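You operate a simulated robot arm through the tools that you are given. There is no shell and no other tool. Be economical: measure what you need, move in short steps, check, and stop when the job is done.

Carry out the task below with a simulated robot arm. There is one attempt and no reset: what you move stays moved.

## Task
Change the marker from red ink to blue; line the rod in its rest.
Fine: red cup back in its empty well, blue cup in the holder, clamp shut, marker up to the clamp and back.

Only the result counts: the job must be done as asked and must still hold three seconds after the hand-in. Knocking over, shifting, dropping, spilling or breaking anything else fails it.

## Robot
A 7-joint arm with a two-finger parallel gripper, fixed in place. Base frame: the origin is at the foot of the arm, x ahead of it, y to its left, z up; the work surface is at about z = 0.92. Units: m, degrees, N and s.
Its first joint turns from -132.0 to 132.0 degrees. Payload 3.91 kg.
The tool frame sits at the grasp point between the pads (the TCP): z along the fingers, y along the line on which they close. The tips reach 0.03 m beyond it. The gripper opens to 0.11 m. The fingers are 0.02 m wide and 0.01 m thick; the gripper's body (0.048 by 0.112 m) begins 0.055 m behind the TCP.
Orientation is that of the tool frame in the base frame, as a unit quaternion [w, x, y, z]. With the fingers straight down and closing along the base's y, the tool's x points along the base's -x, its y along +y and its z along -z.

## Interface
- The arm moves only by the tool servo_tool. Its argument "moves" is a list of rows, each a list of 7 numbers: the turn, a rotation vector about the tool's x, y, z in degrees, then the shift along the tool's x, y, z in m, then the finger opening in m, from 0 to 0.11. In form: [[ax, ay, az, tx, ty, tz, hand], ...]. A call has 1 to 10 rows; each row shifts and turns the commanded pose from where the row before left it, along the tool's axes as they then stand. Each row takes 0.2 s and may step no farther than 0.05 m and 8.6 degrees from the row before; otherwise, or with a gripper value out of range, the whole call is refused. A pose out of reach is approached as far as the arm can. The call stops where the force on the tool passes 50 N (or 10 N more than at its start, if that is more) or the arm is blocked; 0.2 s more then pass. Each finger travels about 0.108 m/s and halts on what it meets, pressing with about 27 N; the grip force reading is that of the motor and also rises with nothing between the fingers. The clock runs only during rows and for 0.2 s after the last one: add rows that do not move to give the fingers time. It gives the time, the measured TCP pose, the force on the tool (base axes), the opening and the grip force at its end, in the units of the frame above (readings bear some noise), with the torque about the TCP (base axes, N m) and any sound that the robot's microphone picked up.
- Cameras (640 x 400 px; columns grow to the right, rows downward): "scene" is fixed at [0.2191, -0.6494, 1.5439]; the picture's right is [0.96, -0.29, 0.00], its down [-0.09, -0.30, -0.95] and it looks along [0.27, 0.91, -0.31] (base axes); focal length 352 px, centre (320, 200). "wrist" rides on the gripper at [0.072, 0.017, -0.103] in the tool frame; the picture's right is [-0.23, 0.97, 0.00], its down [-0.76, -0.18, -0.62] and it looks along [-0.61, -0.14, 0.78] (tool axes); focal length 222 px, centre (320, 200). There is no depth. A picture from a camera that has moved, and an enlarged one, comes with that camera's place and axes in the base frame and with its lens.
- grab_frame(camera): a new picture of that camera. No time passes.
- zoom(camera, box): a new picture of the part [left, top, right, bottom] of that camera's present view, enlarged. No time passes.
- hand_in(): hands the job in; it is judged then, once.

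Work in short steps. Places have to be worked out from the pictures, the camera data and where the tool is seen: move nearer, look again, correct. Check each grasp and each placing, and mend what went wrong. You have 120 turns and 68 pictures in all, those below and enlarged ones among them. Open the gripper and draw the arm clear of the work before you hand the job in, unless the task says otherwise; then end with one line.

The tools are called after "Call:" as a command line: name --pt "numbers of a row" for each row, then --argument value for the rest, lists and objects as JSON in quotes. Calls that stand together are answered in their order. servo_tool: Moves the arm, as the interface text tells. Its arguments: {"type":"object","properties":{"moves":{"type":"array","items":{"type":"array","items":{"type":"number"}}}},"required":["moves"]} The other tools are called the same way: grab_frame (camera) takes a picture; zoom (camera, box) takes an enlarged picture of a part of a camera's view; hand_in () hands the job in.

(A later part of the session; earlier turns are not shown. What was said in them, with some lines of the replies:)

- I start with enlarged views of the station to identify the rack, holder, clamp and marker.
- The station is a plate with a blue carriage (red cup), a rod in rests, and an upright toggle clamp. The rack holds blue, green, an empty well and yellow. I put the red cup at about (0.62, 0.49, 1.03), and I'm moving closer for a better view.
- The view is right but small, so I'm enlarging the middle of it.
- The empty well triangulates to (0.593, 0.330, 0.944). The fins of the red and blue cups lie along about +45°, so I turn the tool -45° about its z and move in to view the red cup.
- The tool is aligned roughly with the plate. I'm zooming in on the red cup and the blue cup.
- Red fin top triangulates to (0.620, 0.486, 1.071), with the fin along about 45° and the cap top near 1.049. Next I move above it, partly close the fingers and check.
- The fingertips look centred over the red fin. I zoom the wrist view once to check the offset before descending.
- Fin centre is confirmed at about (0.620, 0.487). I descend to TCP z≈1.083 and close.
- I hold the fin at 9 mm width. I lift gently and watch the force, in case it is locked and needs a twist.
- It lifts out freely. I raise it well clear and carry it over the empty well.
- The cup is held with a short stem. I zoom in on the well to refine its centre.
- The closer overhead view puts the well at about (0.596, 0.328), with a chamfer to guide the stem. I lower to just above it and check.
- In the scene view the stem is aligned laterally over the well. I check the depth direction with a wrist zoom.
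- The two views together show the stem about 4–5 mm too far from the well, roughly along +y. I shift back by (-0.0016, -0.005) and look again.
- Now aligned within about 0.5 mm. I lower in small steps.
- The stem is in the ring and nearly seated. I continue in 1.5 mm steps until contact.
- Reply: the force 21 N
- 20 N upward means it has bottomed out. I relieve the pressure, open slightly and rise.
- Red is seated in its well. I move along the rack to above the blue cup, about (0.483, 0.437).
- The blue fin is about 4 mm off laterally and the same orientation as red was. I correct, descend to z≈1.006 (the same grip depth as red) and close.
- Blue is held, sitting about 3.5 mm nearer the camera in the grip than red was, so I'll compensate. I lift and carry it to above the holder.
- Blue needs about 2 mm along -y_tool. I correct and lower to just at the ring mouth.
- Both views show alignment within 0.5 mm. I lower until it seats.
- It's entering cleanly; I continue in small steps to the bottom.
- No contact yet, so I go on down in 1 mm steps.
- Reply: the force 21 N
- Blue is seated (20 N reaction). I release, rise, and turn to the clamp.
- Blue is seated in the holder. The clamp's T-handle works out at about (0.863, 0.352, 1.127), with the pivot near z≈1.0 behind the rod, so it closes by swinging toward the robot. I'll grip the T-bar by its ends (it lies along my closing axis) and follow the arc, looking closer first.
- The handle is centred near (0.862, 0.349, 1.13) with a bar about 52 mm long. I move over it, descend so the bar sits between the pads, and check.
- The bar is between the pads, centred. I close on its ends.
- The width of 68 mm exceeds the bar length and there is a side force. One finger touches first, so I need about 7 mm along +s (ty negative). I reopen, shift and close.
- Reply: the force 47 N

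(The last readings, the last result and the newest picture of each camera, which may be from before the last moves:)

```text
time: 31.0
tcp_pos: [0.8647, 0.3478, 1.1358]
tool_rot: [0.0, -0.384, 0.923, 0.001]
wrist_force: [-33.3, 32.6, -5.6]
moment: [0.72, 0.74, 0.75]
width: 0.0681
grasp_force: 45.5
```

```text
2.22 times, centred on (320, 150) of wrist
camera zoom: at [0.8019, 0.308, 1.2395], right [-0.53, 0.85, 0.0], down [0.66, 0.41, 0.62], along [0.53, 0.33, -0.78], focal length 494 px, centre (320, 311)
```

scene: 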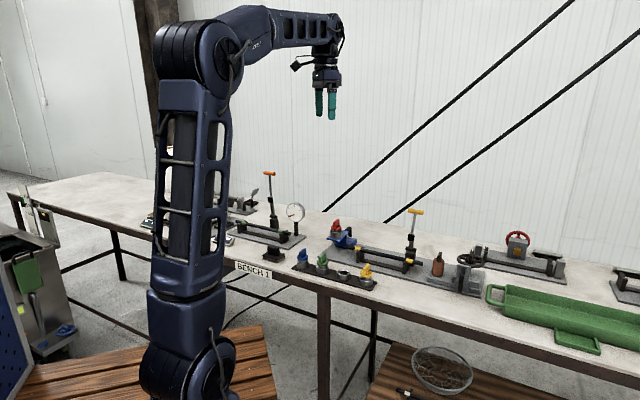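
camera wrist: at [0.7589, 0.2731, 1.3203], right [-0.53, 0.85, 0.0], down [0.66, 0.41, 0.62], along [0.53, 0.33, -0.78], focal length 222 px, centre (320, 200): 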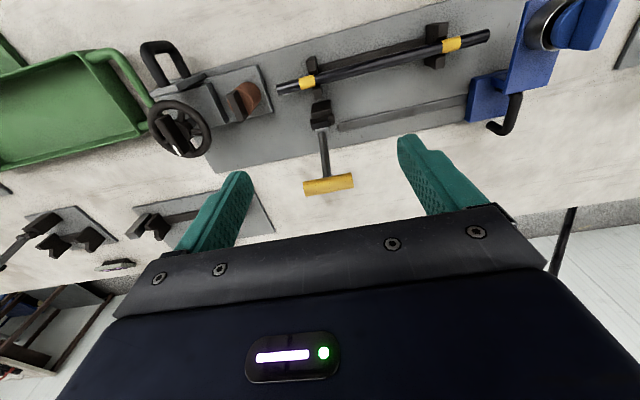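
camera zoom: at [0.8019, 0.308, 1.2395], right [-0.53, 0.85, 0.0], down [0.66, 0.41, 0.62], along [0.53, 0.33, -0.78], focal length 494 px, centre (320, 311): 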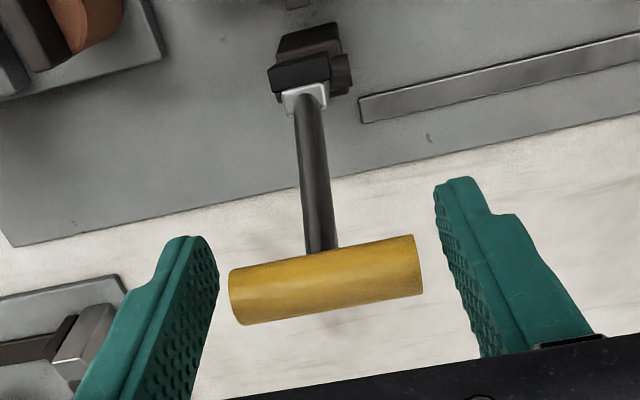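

Force now reverses (-33, +33), so the tool is restrained both ways. It may already have been gripped about centred the first time. I check in the scene view.

Call:
zoom --camera "scene" --box '[370, 180, 450, 230]'

```text
8.00 times, centred on (410, 205) of scene
camera zoom: at [0.2191, -0.6494, 1.5439], right [0.96, -0.29, 0.0], down [-0.09, -0.3, -0.95], along [0.27, 0.91, -0.31], focal length 2815 px, centre (-400, 160)
```

zoom: 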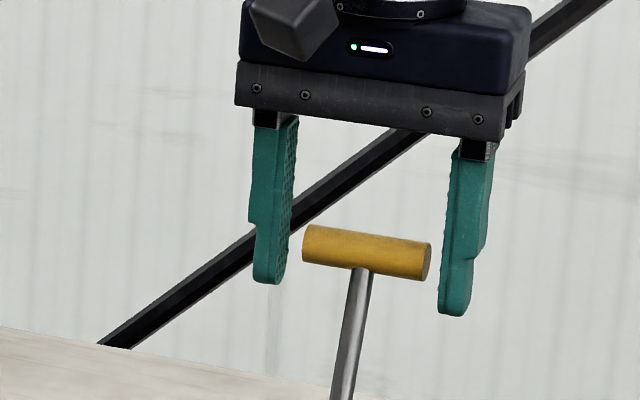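

The visible bar fits between the pads with a small gap each side, consistent with rounded contact ends. It's held at 68 mm, just mis-centred by my shift. I shift back 5 mm and begin the arc.

Call:
servo_tool --pt "0 0 0 0 0.005 0 0.045" --pt "0 0 0 0 0 0 0.045" --pt "0 0 0 0.014 0 -0.002 0.045" --pt "0 0 0 0.014 0 -0.001 0.045" --pt "0 0 0 0 0 0 0.045"

```text
time: 32.2
tcp_pos: [0.8441, 0.3274, 1.1381]
tool_rot: [-0.001, -0.383, 0.924, 0.0]
wrist_force: [-15.8, 23.6, -16.0]
moment: [0.34, -0.49, 0.05]
width: 0.068
grasp_force: 45.3
```

The lever is moving with the hand. Side force -28 N along s and -16 N in z tell me to shift ty +3 mm and run slightly lower. I continue the arc.

Call:
servo_tool --pt "0 0 0 0.008 0.003 0.0025 0.045" --pt "0 0 0 0.0165 0 0.003 0.045" --pt "0 0 0 0.0085 0 0.002 0.045" --pt "0 0 0 0 0 0 0.045"

```text
time: 33.2
tcp_pos: [0.8202, 0.3044, 1.1311]
tool_rot: [0.0, -0.381, 0.925, 0.0]
wrist_force: [14.1, -5.9, 2.1]
moment: [0.13, -1.16, -0.41]
width: 0.0679
grasp_force: 44.8
```

Forces are small and the arc is tracking well. I continue.

Call:
servo_tool --pt "0 0 0 0.0155 -0.0015 0.005 0.045" --pt "0 0 0 0.015 0 0.008 0.045" --pt "0 0 0 0 0 0 0.045"

Call:
zoom --camera "scene" --box '[350, 190, 450, 270]'

```text
time: 34.0
tcp_pos: [0.7975, 0.2816, 1.1189]
tool_rot: [0.0, -0.382, 0.924, 0.0]
wrist_force: [17.5, -13.4, 7.8]
moment: [0.47, -0.78, -0.2]
width: 0.0679
grasp_force: 44.8
```

```text
5.00 times, centred on (400, 230) of scene
camera zoom: at [0.2191, -0.6494, 1.5439], right [0.96, -0.29, 0.0], down [-0.09, -0.3, -0.95], along [0.27, 0.91, -0.31], focal length 1759 px, centre (-80, 50)
```

zoom: 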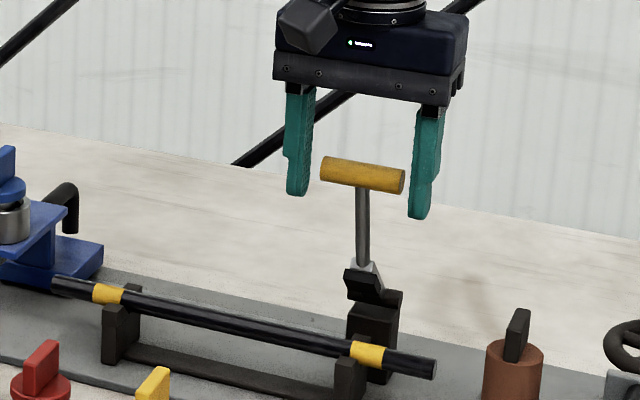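

The lever is following. I go on toward 60°, correcting the side load.

Call:
servo_tool --pt "0 0 0 0.0135 -0.002 0.0085 0.045" --pt "0 0 0 0.013 0 0.0105 0.045" --pt "0 0 0 0.0105 0 0.0125 0.045" --pt "0 0 0 0.0095 0 0.0135 0.045" --pt "0 0 0 0 0 0 0.045"

```text
time: 35.2
tcp_pos: [0.7652, 0.2492, 1.0736]
tool_rot: [0.001, -0.383, 0.924, 0.0]
wrist_force: [-1.3, -3.8, 8.4]
moment: [0.69, -0.51, -0.04]
width: 0.0681
grasp_force: 44.8
```

At about 60° with low forces. I continue to 75° and watch for rod contact.

Call:
servo_tool --pt "0 0 0 0.0075 0 0.0148 0.045" --pt "0 0 0 0.0055 0 0.0157 0.045" --pt "0 0 0 0 0 0 0.045"

Call:
zoom --camera "scene" --box '[350, 190, 450, 270]'

```text
time: 36.0
tcp_pos: [0.7568, 0.2387, 1.042]
tool_rot: [0.0, -0.383, 0.924, 0.0]
wrist_force: [-10.4, 2.0, 4.0]
moment: [0.39, -0.37, 0.15]
width: 0.0681
grasp_force: 45.2
```

```text
5.00 times, centred on (400, 230) of scene
camera zoom: at [0.2191, -0.6494, 1.5439], right [0.96, -0.29, 0.0], down [-0.09, -0.3, -0.95], along [0.27, 0.91, -0.31], focal length 1759 px, centre (-80, 50)
```

zoom: 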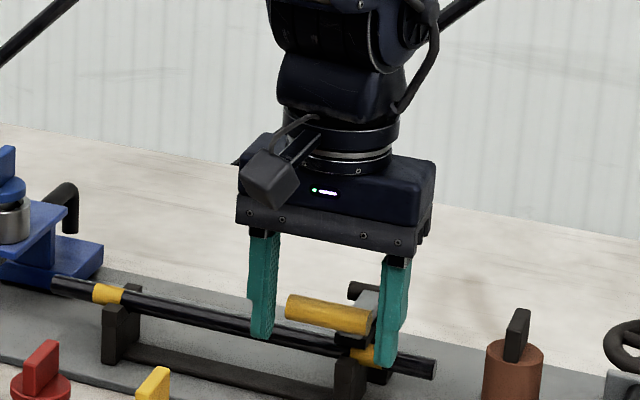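

The foot is near the rod. I press on down in small steps until resistance.

Call:
servo_tool --pt "0 0 0 0.002 0 0.009 0.045" --pt "0 0 0 0.001 0 0.008 0.045" --pt "0 0 0 0 0 0 0.045"

```text
time: 36.5
tcp_pos: [0.7551, 0.2381, 1.0366]
tool_rot: [0.002, -0.382, 0.924, 0.0]
wrist_force: [-21.7, -9.0, 22.7]
moment: [-0.14, 0.44, 0.01]
width: 0.0681
grasp_force: 44.8
stopped in row 2: the force on the tool passed its limit at 61 N (the readings are from after the stop); the commanded pose is now the measured one
```

It stopped at 61 N, so the foot is likely on the rod. I check in both views.

Call:
zoom --camera "scene" --box '[370, 225, 450, 275]'

Call:
zoom --camera "wrist" --box '[220, 80, 420, 240]'

```text
8.00 times, centred on (410, 250) of scene
camera zoom: at [0.2191, -0.6494, 1.5439], right [0.96, -0.29, 0.0], down [-0.09, -0.3, -0.95], along [0.27, 0.91, -0.31], focal length 2815 px, centre (-400, -200)
```

zoom: 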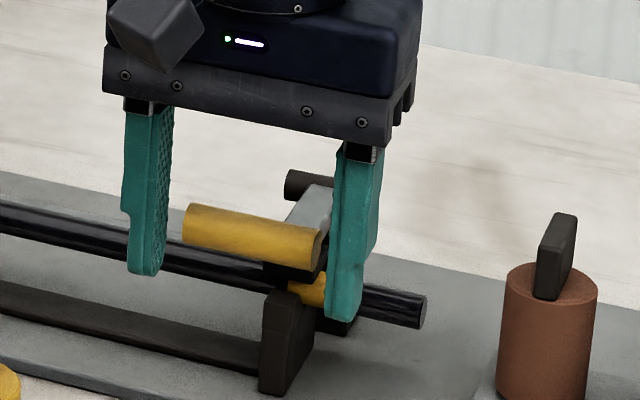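

```text
2.50 times, centred on (320, 160) of wrist
camera zoom: at [0.6911, 0.1985, 1.1396], right [-0.53, 0.85, 0.0], down [0.66, 0.41, 0.63], along [0.53, 0.33, -0.78], focal length 555 px, centre (320, 300)
```

zoom: 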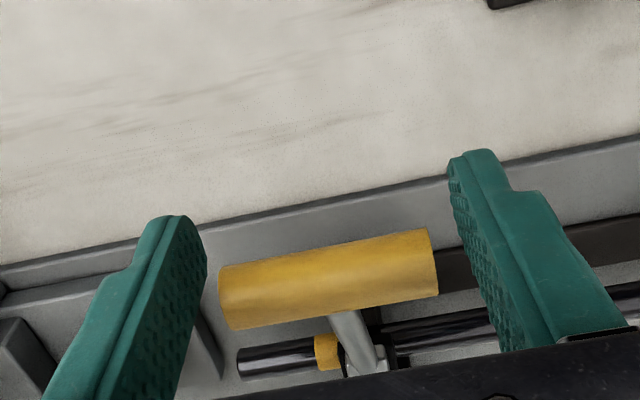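

The foot rests on the rod at the yellow band, so it's shut. I release and withdraw upward, then check that it stays.

Call:
servo_tool --pt "0 0 0 0 0 0 0.07" --pt "0 0 0 0 0 0 0.09" --pt "0 0 0 0 0 0 0.1" --pt "0 0 0 0 0 -0.04 0.1" --pt "0 0 0 0 0 -0.045 0.1" --pt "0 0 0 0 0.04 -0.02 0.1" --pt "0 0 0 0 0.045 0 0.1" --pt "0 0 0 0 0.04 0 0.1"

Call:
zoom --camera "scene" --box '[310, 195, 460, 290]'

Call:
grab_frame --camera "wrist"

```text
time: 38.3
tcp_pos: [0.6687, 0.3268, 1.139]
tool_rot: [0.002, -0.382, 0.924, -0.001]
wrist_force: [0.0, -1.2, -0.5]
moment: [0.04, 0.0, 0.02]
width: 0.1003
grasp_force: 0.0
```

```text
4.21 times, centred on (385, 242) of scene
camera zoom: at [0.2191, -0.6494, 1.5439], right [0.96, -0.29, 0.0], down [-0.09, -0.3, -0.95], along [0.27, 0.91, -0.31], focal length 1481 px, centre (46, 21)
```

zoom: 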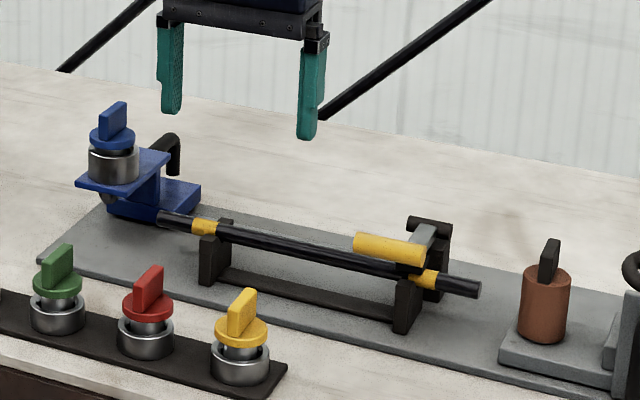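

```text
19 pictures are left
camera wrist: at [0.6046, 0.2865, 1.242], right [-0.53, 0.85, 0.0], down [0.66, 0.41, 0.63], along [0.53, 0.33, -0.78], focal length 222 px, centre (320, 200)
```

wrist: 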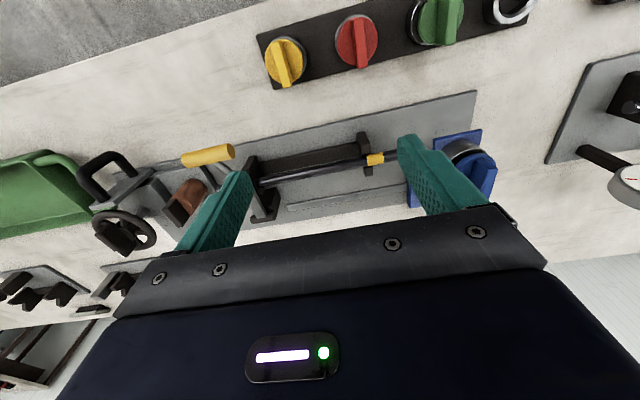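

The clamp stays shut. Next is the carriage: its black handle triangulates to an elbow near (0.708, 0.578, 0.997), behind the holder. I move closer to see it.

Call:
servo_tool --pt "0 0 0 -0.01 0.03 -0.025 0.08" --pt "0 0 0 -0.0287 0.031 0 0.06" --pt "0 0 0 -0.0287 0.031 0 0.06" --pt "0 0 0 -0.0287 0.03 0 0.06" --pt "0 0 0 0 0 0 0.06"

Call:
grab_frame --camera "wrist"

```text
time: 39.5
tcp_pos: [0.6491, 0.4807, 1.1636]
tool_rot: [0.002, -0.382, 0.924, 0.0]
wrist_force: [-0.2, -0.2, -0.3]
moment: [0.0, 0.0, 0.01]
width: 0.0602
grasp_force: 0.0
```

```text
18 pictures are left
camera wrist: at [0.5849, 0.4411, 1.2671], right [-0.53, 0.85, 0.0], down [0.66, 0.41, 0.63], along [0.53, 0.33, -0.78], focal length 222 px, centre (320, 200)
```

wrist: 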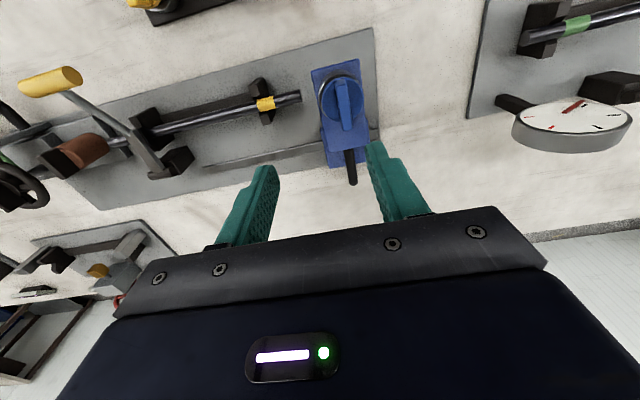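

The handle's horizontal bar runs from n≈0.86 to 0.91 at s≈0.096, z≈0.995 (n, s being across and along the plate). I move above its outer part and descend partway to check.

Call:
servo_tool --pt "0 0 0 -0.047 0.0115 0 0.06" --pt "0 0 0 -0.047 0.0115 0 0.05" --pt "0 0 0 0 0 0.04 0.05" --pt "0 0 0 0 0 0.04 0.05" --pt "0 0 0 0 0 0.02 0.05" --pt "0 0 0 0 0 0 0.05"

Call:
zoom --camera "wrist" --box '[240, 60, 400, 180]'

Call:
zoom --camera "scene" --box '[305, 180, 385, 245]'

```text
time: 40.9
tcp_pos: [0.6994, 0.5643, 1.0662]
tool_rot: [0.002, -0.382, 0.924, 0.001]
wrist_force: [-0.1, -1.4, -0.3]
moment: [0.02, 0.01, 0.0]
width: 0.05
grasp_force: 0.1
```

```text
3.33 times, centred on (320, 120) of wrist
camera zoom: at [0.6363, 0.5248, 1.1692], right [-0.53, 0.85, 0.0], down [0.66, 0.41, 0.63], along [0.53, 0.33, -0.78], focal length 740 px, centre (320, 467)
```

zoom: 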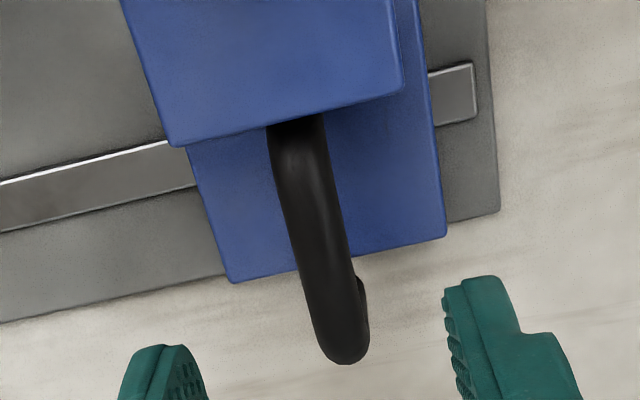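

```text
6.15 times, centred on (345, 212) of scene
camera zoom: at [0.2191, -0.6494, 1.5439], right [0.96, -0.29, 0.0], down [-0.09, -0.3, -0.95], along [0.27, 0.91, -0.31], focal length 2165 px, centre (166, 123)
```

zoom: 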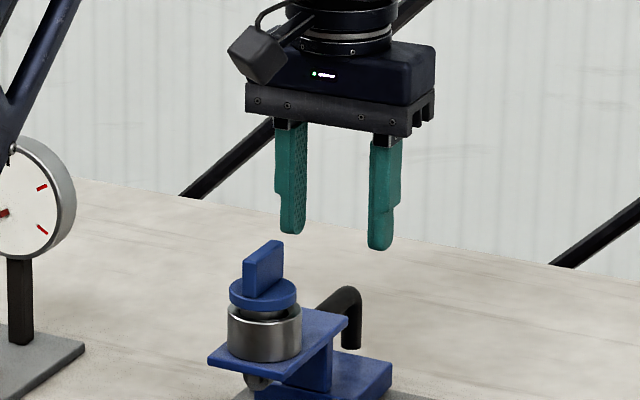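

The bar is between the fingers and the camera box clears the cup. I descend to z≈1.012 and close.

Call:
servo_tool --pt "0 0 0 0 0.001 0.02 0.05" --pt "0 0 0 0 0 0.02 0.05" --pt "0 0 0 0 0 0.014 0.05" --pt "0 0 0 0 0 0 0.03" --pt "0 0 0 0 0 0 0.005" --pt "0 0 0 0 0 0 0.005"

Call:
zoom --camera "scene" --box '[305, 190, 405, 250]'

```text
time: 42.3
tcp_pos: [0.6996, 0.5649, 1.0126]
tool_rot: [0.002, -0.382, 0.924, 0.0]
wrist_force: [2.0, -1.4, -2.1]
moment: [0.41, -0.52, 0.05]
width: 0.0135
grasp_force: 45.0
```

```text
6.40 times, centred on (355, 220) of scene
camera zoom: at [0.2191, -0.6494, 1.5439], right [0.96, -0.29, 0.0], down [-0.09, -0.3, -0.95], along [0.27, 0.91, -0.31], focal length 2252 px, centre (96, 72)
```

zoom: 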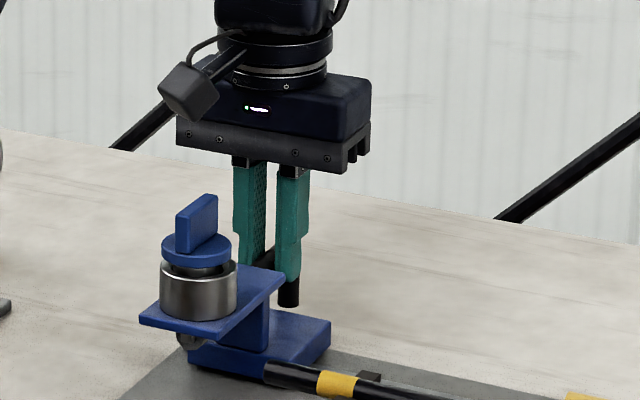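

I hold the handle bar at 13.5 mm. I draw the carriage along the plate toward the clamp at moderate speed.

Call:
servo_tool --pt "0 0 0 0 -0.006 0 0.005" --pt "0 0 0 0 -0.012 0 0.005" --pt "0 0 0 0 -0.012 0 0.005" --pt "0 0 0 0 -0.01 0 0.005"

Call:
zoom --camera "scene" --box '[305, 190, 455, 285]'

```text
time: 43.3
tcp_pos: [0.7265, 0.5364, 1.0119]
tool_rot: [0.002, -0.382, 0.924, -0.001]
wrist_force: [-9.1, -6.8, -3.2]
moment: [-0.32, 0.33, -0.04]
width: 0.0132
grasp_force: 44.3
```

```text
4.21 times, centred on (380, 238) of scene
camera zoom: at [0.2191, -0.6494, 1.5439], right [0.96, -0.29, 0.0], down [-0.09, -0.3, -0.95], along [0.27, 0.91, -0.31], focal length 1481 px, centre (67, 42)
```

zoom: 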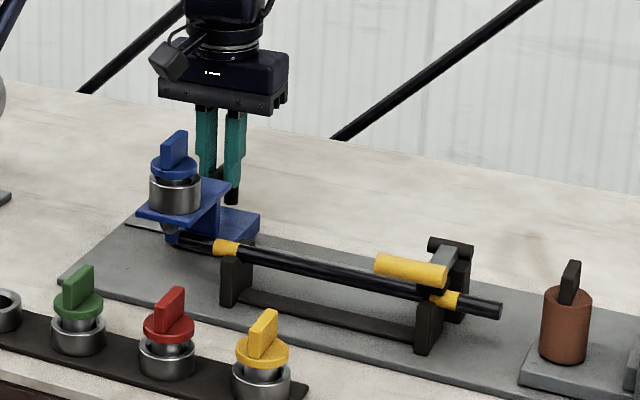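

The carriage follows; the -11 N sideways means nudging 1 mm inward. I continue.

Call:
servo_tool --pt "0 0 0 0.001 -0.012 0 0.005" --pt "0 0 0 0 -0.012 0 0.005" --pt "0 0 0 0.0005 -0.012 0 0.005" --pt "0 0 0 0 -0.012 0 0.005" --pt "0 0 0 0.0005 -0.012 0 0.005" --pt "0 0 0 0 -0.01 0 0.005"

```text
time: 44.7
tcp_pos: [0.7766, 0.4863, 1.012]
tool_rot: [0.002, -0.383, 0.924, 0.0]
wrist_force: [26.4, 27.4, 1.6]
moment: [0.66, -0.65, 0.0]
width: 0.0136
grasp_force: 45.0
```

Overcorrected: +38 N outward. I remove that offset while continuing.

Call:
servo_tool --pt "0 0 0 -0.0018 0 0 0.005" --pt "0 0 0 -0.0004 -0.012 0 0.005" --pt "0 0 0 -0.0004 -0.012 0 0.005" --pt "0 0 0 -0.0002 -0.01 0 0.005"

Call:
zoom --camera "scene" --box '[325, 190, 455, 275]'

```text
time: 45.7
tcp_pos: [0.801, 0.4626, 1.0119]
tool_rot: [0.001, -0.382, 0.924, 0.0]
wrist_force: [-16.0, -15.9, 26.8]
moment: [-0.66, 0.7, 0.06]
width: 0.0135
grasp_force: 44.7
```

```text
4.71 times, centred on (390, 232) of scene
camera zoom: at [0.2191, -0.6494, 1.5439], right [0.96, -0.29, 0.0], down [-0.09, -0.3, -0.95], along [0.27, 0.91, -0.31], focal length 1656 px, centre (-9, 47)
```

zoom: 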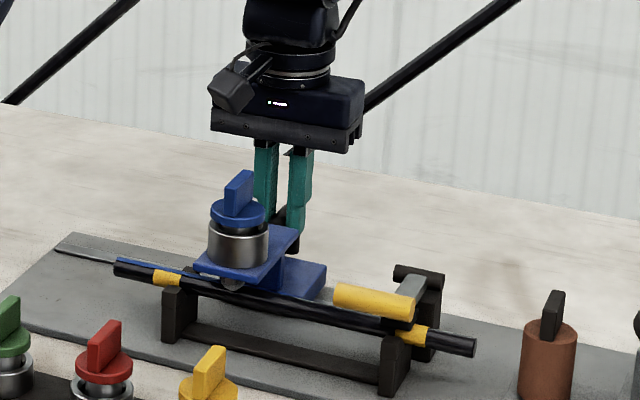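

A blue line is appearing on the rod. I correct small offsets and continue.

Call:
servo_tool --pt "0 0 0 0.0008 0 -0.001 0.005" --pt "0 0 0 0 -0.01 0 0.005" --pt "0 0 0 0 -0.01 0 0.005" --pt "0 0 0 0 -0.01 0 0.005"

Call:
zoom --camera "scene" --box '[355, 205, 455, 270]'

```text
time: 46.7
tcp_pos: [0.8216, 0.4403, 1.0106]
tool_rot: [0.001, -0.382, 0.924, -0.001]
wrist_force: [-21.9, -22.6, 7.7]
moment: [-1.03, 0.99, 0.03]
width: 0.0137
grasp_force: 44.9
```

```text
6.15 times, centred on (405, 238) of scene
camera zoom: at [0.2191, -0.6494, 1.5439], right [0.96, -0.29, 0.0], down [-0.09, -0.3, -0.95], along [0.27, 0.91, -0.31], focal length 2165 px, centre (-203, -31)
```

zoom: 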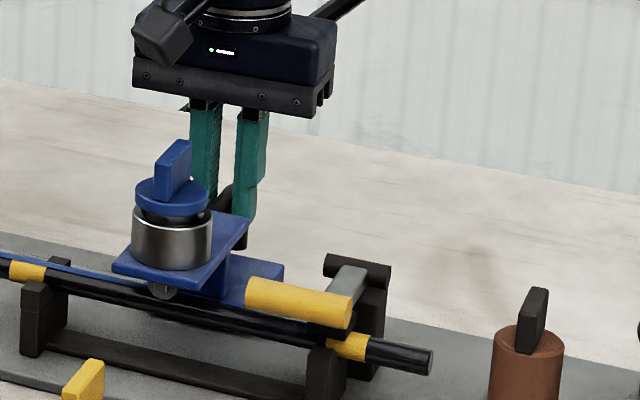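

Around 5–7 cm remain to the clamp. I continue with a sideways correction.

Call:
servo_tool --pt "0 0 0 0.001 0 0 0.005" --pt "0 0 0 0 -0.01 0 0.005" --pt "0 0 0 0.0003 -0.01 0 0.005" --pt "0 0 0 0 -0.01 0 0.005" --pt "0 0 0 0 0 0 0.005"

Call:
zoom --camera "scene" --box '[365, 215, 445, 265]'

```text
time: 47.9
tcp_pos: [0.8423, 0.4189, 1.0116]
tool_rot: [0.002, -0.383, 0.924, 0.0]
wrist_force: [-10.8, -11.4, -8.3]
moment: [0.03, -0.03, 0.03]
width: 0.0135
grasp_force: 45.0
```

```text
8.00 times, centred on (405, 240) of scene
camera zoom: at [0.2191, -0.6494, 1.5439], right [0.96, -0.29, 0.0], down [-0.09, -0.3, -0.95], along [0.27, 0.91, -0.31], focal length 2815 px, centre (-360, -120)
```

zoom: 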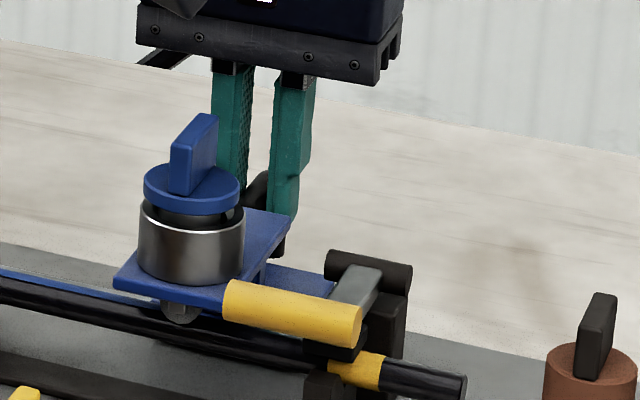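

Close to the clamp now. I go on in small steps until I feel the stop.

Call:
servo_tool --pt "0 0 0 0.0003 -0.005 0 0.005" --pt "0 0 0 0 -0.005 0 0.005" --pt "0 0 0 0 0 0 0.005"

```text
time: 48.7
tcp_pos: [0.8468, 0.4154, 1.0118]
tool_rot: [0.001, -0.383, 0.924, 0.001]
wrist_force: [-32.4, 6.3, -11.9]
moment: [0.32, 0.63, -0.09]
width: 0.0136
grasp_force: 44.8
```

s has stalled at about 0.305 with 27 N opposing. I look to confirm it's at the stop.

Call:
zoom --camera "scene" --box '[365, 215, 445, 265]'

```text
8.00 times, centred on (405, 240) of scene
camera zoom: at [0.2191, -0.6494, 1.5439], right [0.96, -0.29, 0.0], down [-0.09, -0.3, -0.95], along [0.27, 0.91, -0.31], focal length 2815 px, centre (-360, -120)
```

zoom: 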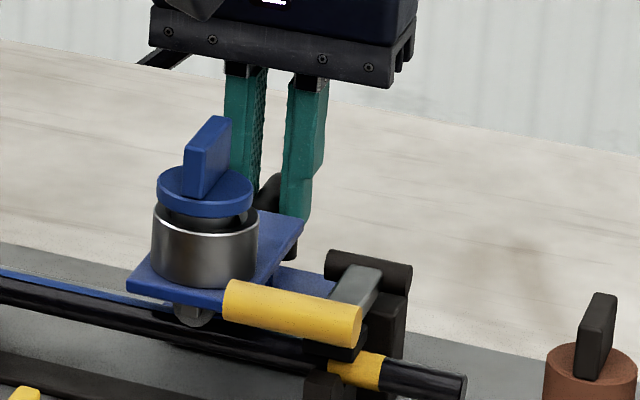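

It's against the clamp. Now the return stroke, in moderate steps.

Call:
servo_tool --pt "0 0 0 0.0004 0.006 -0.0003 0.005" --pt "0 0 0 0 0.012 0 0.005" --pt "0 0 0 0 0.012 0 0.005" --pt "0 0 0 0 0.012 0 0.005" --pt "0 0 0 0 0.012 0 0.005" --pt "0 0 0 0 0 0 0.005"

```text
time: 50.1
tcp_pos: [0.8102, 0.4526, 1.0118]
tool_rot: [0.002, -0.383, 0.924, 0.0]
wrist_force: [4.8, 4.4, -18.3]
moment: [0.31, -0.3, 0.0]
width: 0.0137
grasp_force: 45.2
```

It's returning smoothly. I continue with z relief.

Call:
servo_tool --pt "0 0 0 0 0.012 0.001 0.005" --pt "0 0 0 0 0.012 0 0.005" --pt "0 0 0 -0.0003 0.012 0 0.005" --pt "0 0 0 0 0.012 0 0.005" --pt "0 0 0 -0.0003 0.012 0 0.005" --pt "0 0 0 0 0 0 0.005"

```text
time: 51.5
tcp_pos: [0.7694, 0.4933, 1.0126]
tool_rot: [0.001, -0.383, 0.924, 0.0]
wrist_force: [-0.3, -0.8, -7.3]
moment: [-0.21, 0.14, -0.04]
width: 0.0136
grasp_force: 44.9
```

Smooth. I continue back toward the starting position at s≈0.095.

Call:
servo_tool --pt "0 0 0 0 0.012 0 0.005" --pt "0 0 0 0 0.012 0 0.005" --pt "0 0 0 -0.0003 0.012 0 0.005" --pt "0 0 0 0 0.012 0 0.005" --pt "0 0 0 -0.0003 0.012 0 0.005" --pt "0 0 0 0 0.012 0 0.005" --pt "0 0 0 0 0.012 0 0.005" --pt "0 0 0 0 0 0 0.005"

Call:
zoom --camera "scene" --box '[305, 190, 455, 285]'

```text
time: 53.3
tcp_pos: [0.7101, 0.5537, 1.0114]
tool_rot: [0.001, -0.382, 0.924, 0.0]
wrist_force: [-16.4, -16.1, -5.6]
moment: [-0.35, 0.36, -0.06]
width: 0.0134
grasp_force: 45.2
```

```text
4.21 times, centred on (380, 238) of scene
camera zoom: at [0.2191, -0.6494, 1.5439], right [0.96, -0.29, 0.0], down [-0.09, -0.3, -0.95], along [0.27, 0.91, -0.31], focal length 1481 px, centre (67, 42)
```

zoom: 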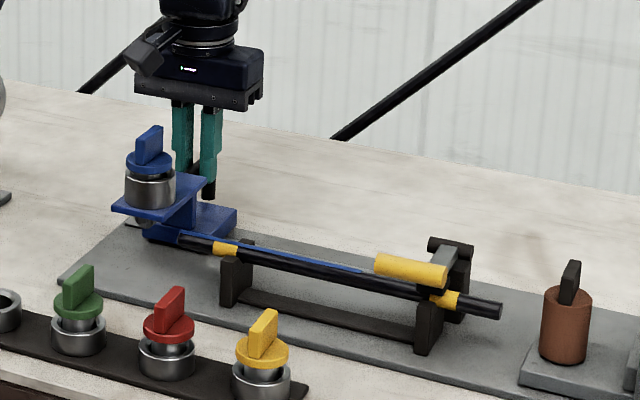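

The line is drawn up to the clamp. About 15 mm are left back to the start.

Call:
servo_tool --pt "0 0 0 0.0005 0.008 0 0.005" --pt "0 0 0 0 0.0078 0 0.005" --pt "0 0 0 0 0 0 0.005"

```text
time: 54.1
tcp_pos: [0.6994, 0.5638, 1.011]
tool_rot: [0.003, -0.383, 0.924, 0.0]
wrist_force: [3.7, 0.7, -3.8]
moment: [0.38, -0.42, -0.01]
width: 0.0135
grasp_force: 44.7
```

At s=0.0959 against an original 0.0952. I nudge 1 mm more, release, and rise straight up.

Call:
servo_tool --pt "0 0 0 0 0.001 0 0.005" --pt "0 0 0 0 0 0 0.005" --pt "0 0 0 0 0 0 0.03" --pt "0 0 0 0 0 0 0.05" --pt "0 0 0 0 0 -0.04 0.05" --pt "0 0 0 0 0 -0.045 0.05" --pt "0 0 0 0 0 -0.045 0.05" --pt "0 0 0 0 0 -0.045 0.05" --pt "0 0 0 0.045 0 0 0.05" --pt "0 0 0 0.045 0 0 0.05"

Call:
grab_frame --camera "wrist"

Call:
zoom --camera "scene" --box '[280, 195, 440, 290]'

```text
time: 56.3
tcp_pos: [0.6346, 0.4992, 1.1836]
tool_rot: [0.0, -0.383, 0.924, 0.0]
wrist_force: [0.8, 0.2, -0.9]
moment: [-0.07, 0.04, 0.0]
width: 0.05
grasp_force: 0.1
```

```text
8 pictures are left
camera wrist: at [0.5711, 0.4591, 1.2863], right [-0.53, 0.85, 0.0], down [0.66, 0.41, 0.63], along [0.53, 0.33, -0.78], focal length 222 px, centre (320, 200)
```

wrist: 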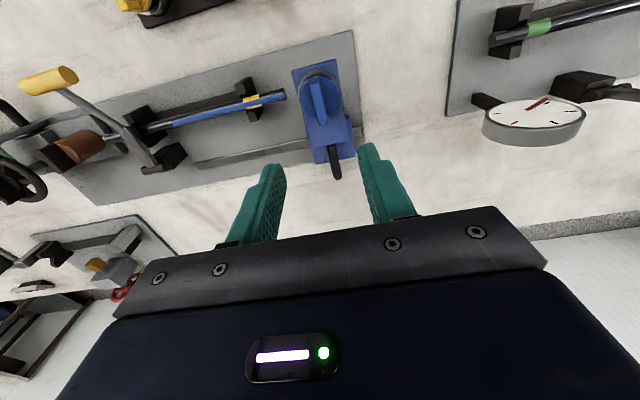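

```text
4.00 times, centred on (360, 242) of scene
camera zoom: at [0.2191, -0.6494, 1.5439], right [0.96, -0.29, 0.0], down [-0.09, -0.3, -0.95], along [0.27, 0.91, -0.31], focal length 1407 px, centre (160, 30)
```

zoom: 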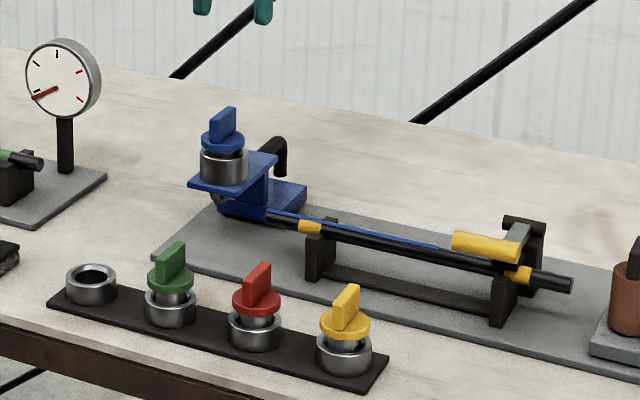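

The rod bears a blue line, the clamp is shut and the cups are in place. I take a last close look at the line and carriage.

Call:
zoom --camera "wrist" --box '[130, 50, 370, 190]'

Call:
zoom --camera "scene" --box '[285, 210, 385, 272]'

```text
2.67 times, centred on (250, 120) of wrist
camera zoom: at [0.5711, 0.4591, 1.2863], right [-0.53, 0.85, 0.0], down [0.66, 0.41, 0.63], along [0.53, 0.33, -0.78], focal length 592 px, centre (507, 413)
```

zoom: 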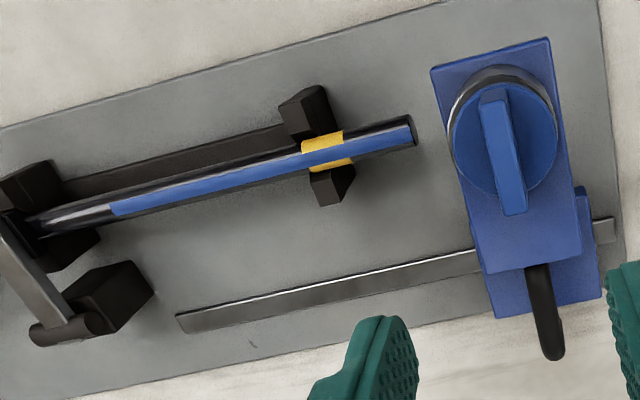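

```text
6.40 times, centred on (335, 241) of scene
camera zoom: at [0.2191, -0.6494, 1.5439], right [0.96, -0.29, 0.0], down [-0.09, -0.3, -0.95], along [0.27, 0.91, -0.31], focal length 2252 px, centre (224, -62)
```

zoom: 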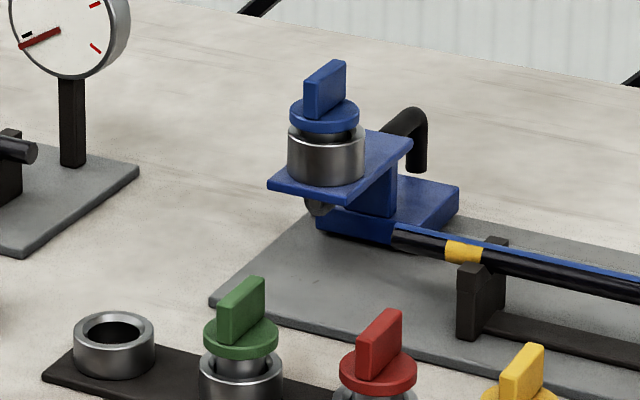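

The carriage is back where it started, and the line runs from the rod end to the travel stop at the clamp. I raise the arm clear with the gripper open, then hand in.

Call:
servo_tool --pt "0 0 0 0.03 0 -0.04 0.08" --pt "0 0 0 0.03 0 -0.04 0.1" --pt "0 0 0 0.03 0 -0.04 0.1" --pt "0 0 0 0 0 0 0.1"

Call:
hand_in

```text
time: 57.3
tcp_pos: [0.5697, 0.4367, 1.3086]
tool_rot: [0.001, -0.383, 0.924, 0.0]
wrist_force: [0.1, 1.6, 0.5]
moment: [0.01, 0.03, 0.03]
width: 0.1
grasp_force: 0.0
```

```text
The job is handed in.
```

Handed in: the red cup is back in its well, the blue cup is in the holder, the clamp is shut, and the marker went up to its stop at the clamp and back; the blue line on the rod ends roughly 5 cm short of the clamp foot, where the carriage stopped.
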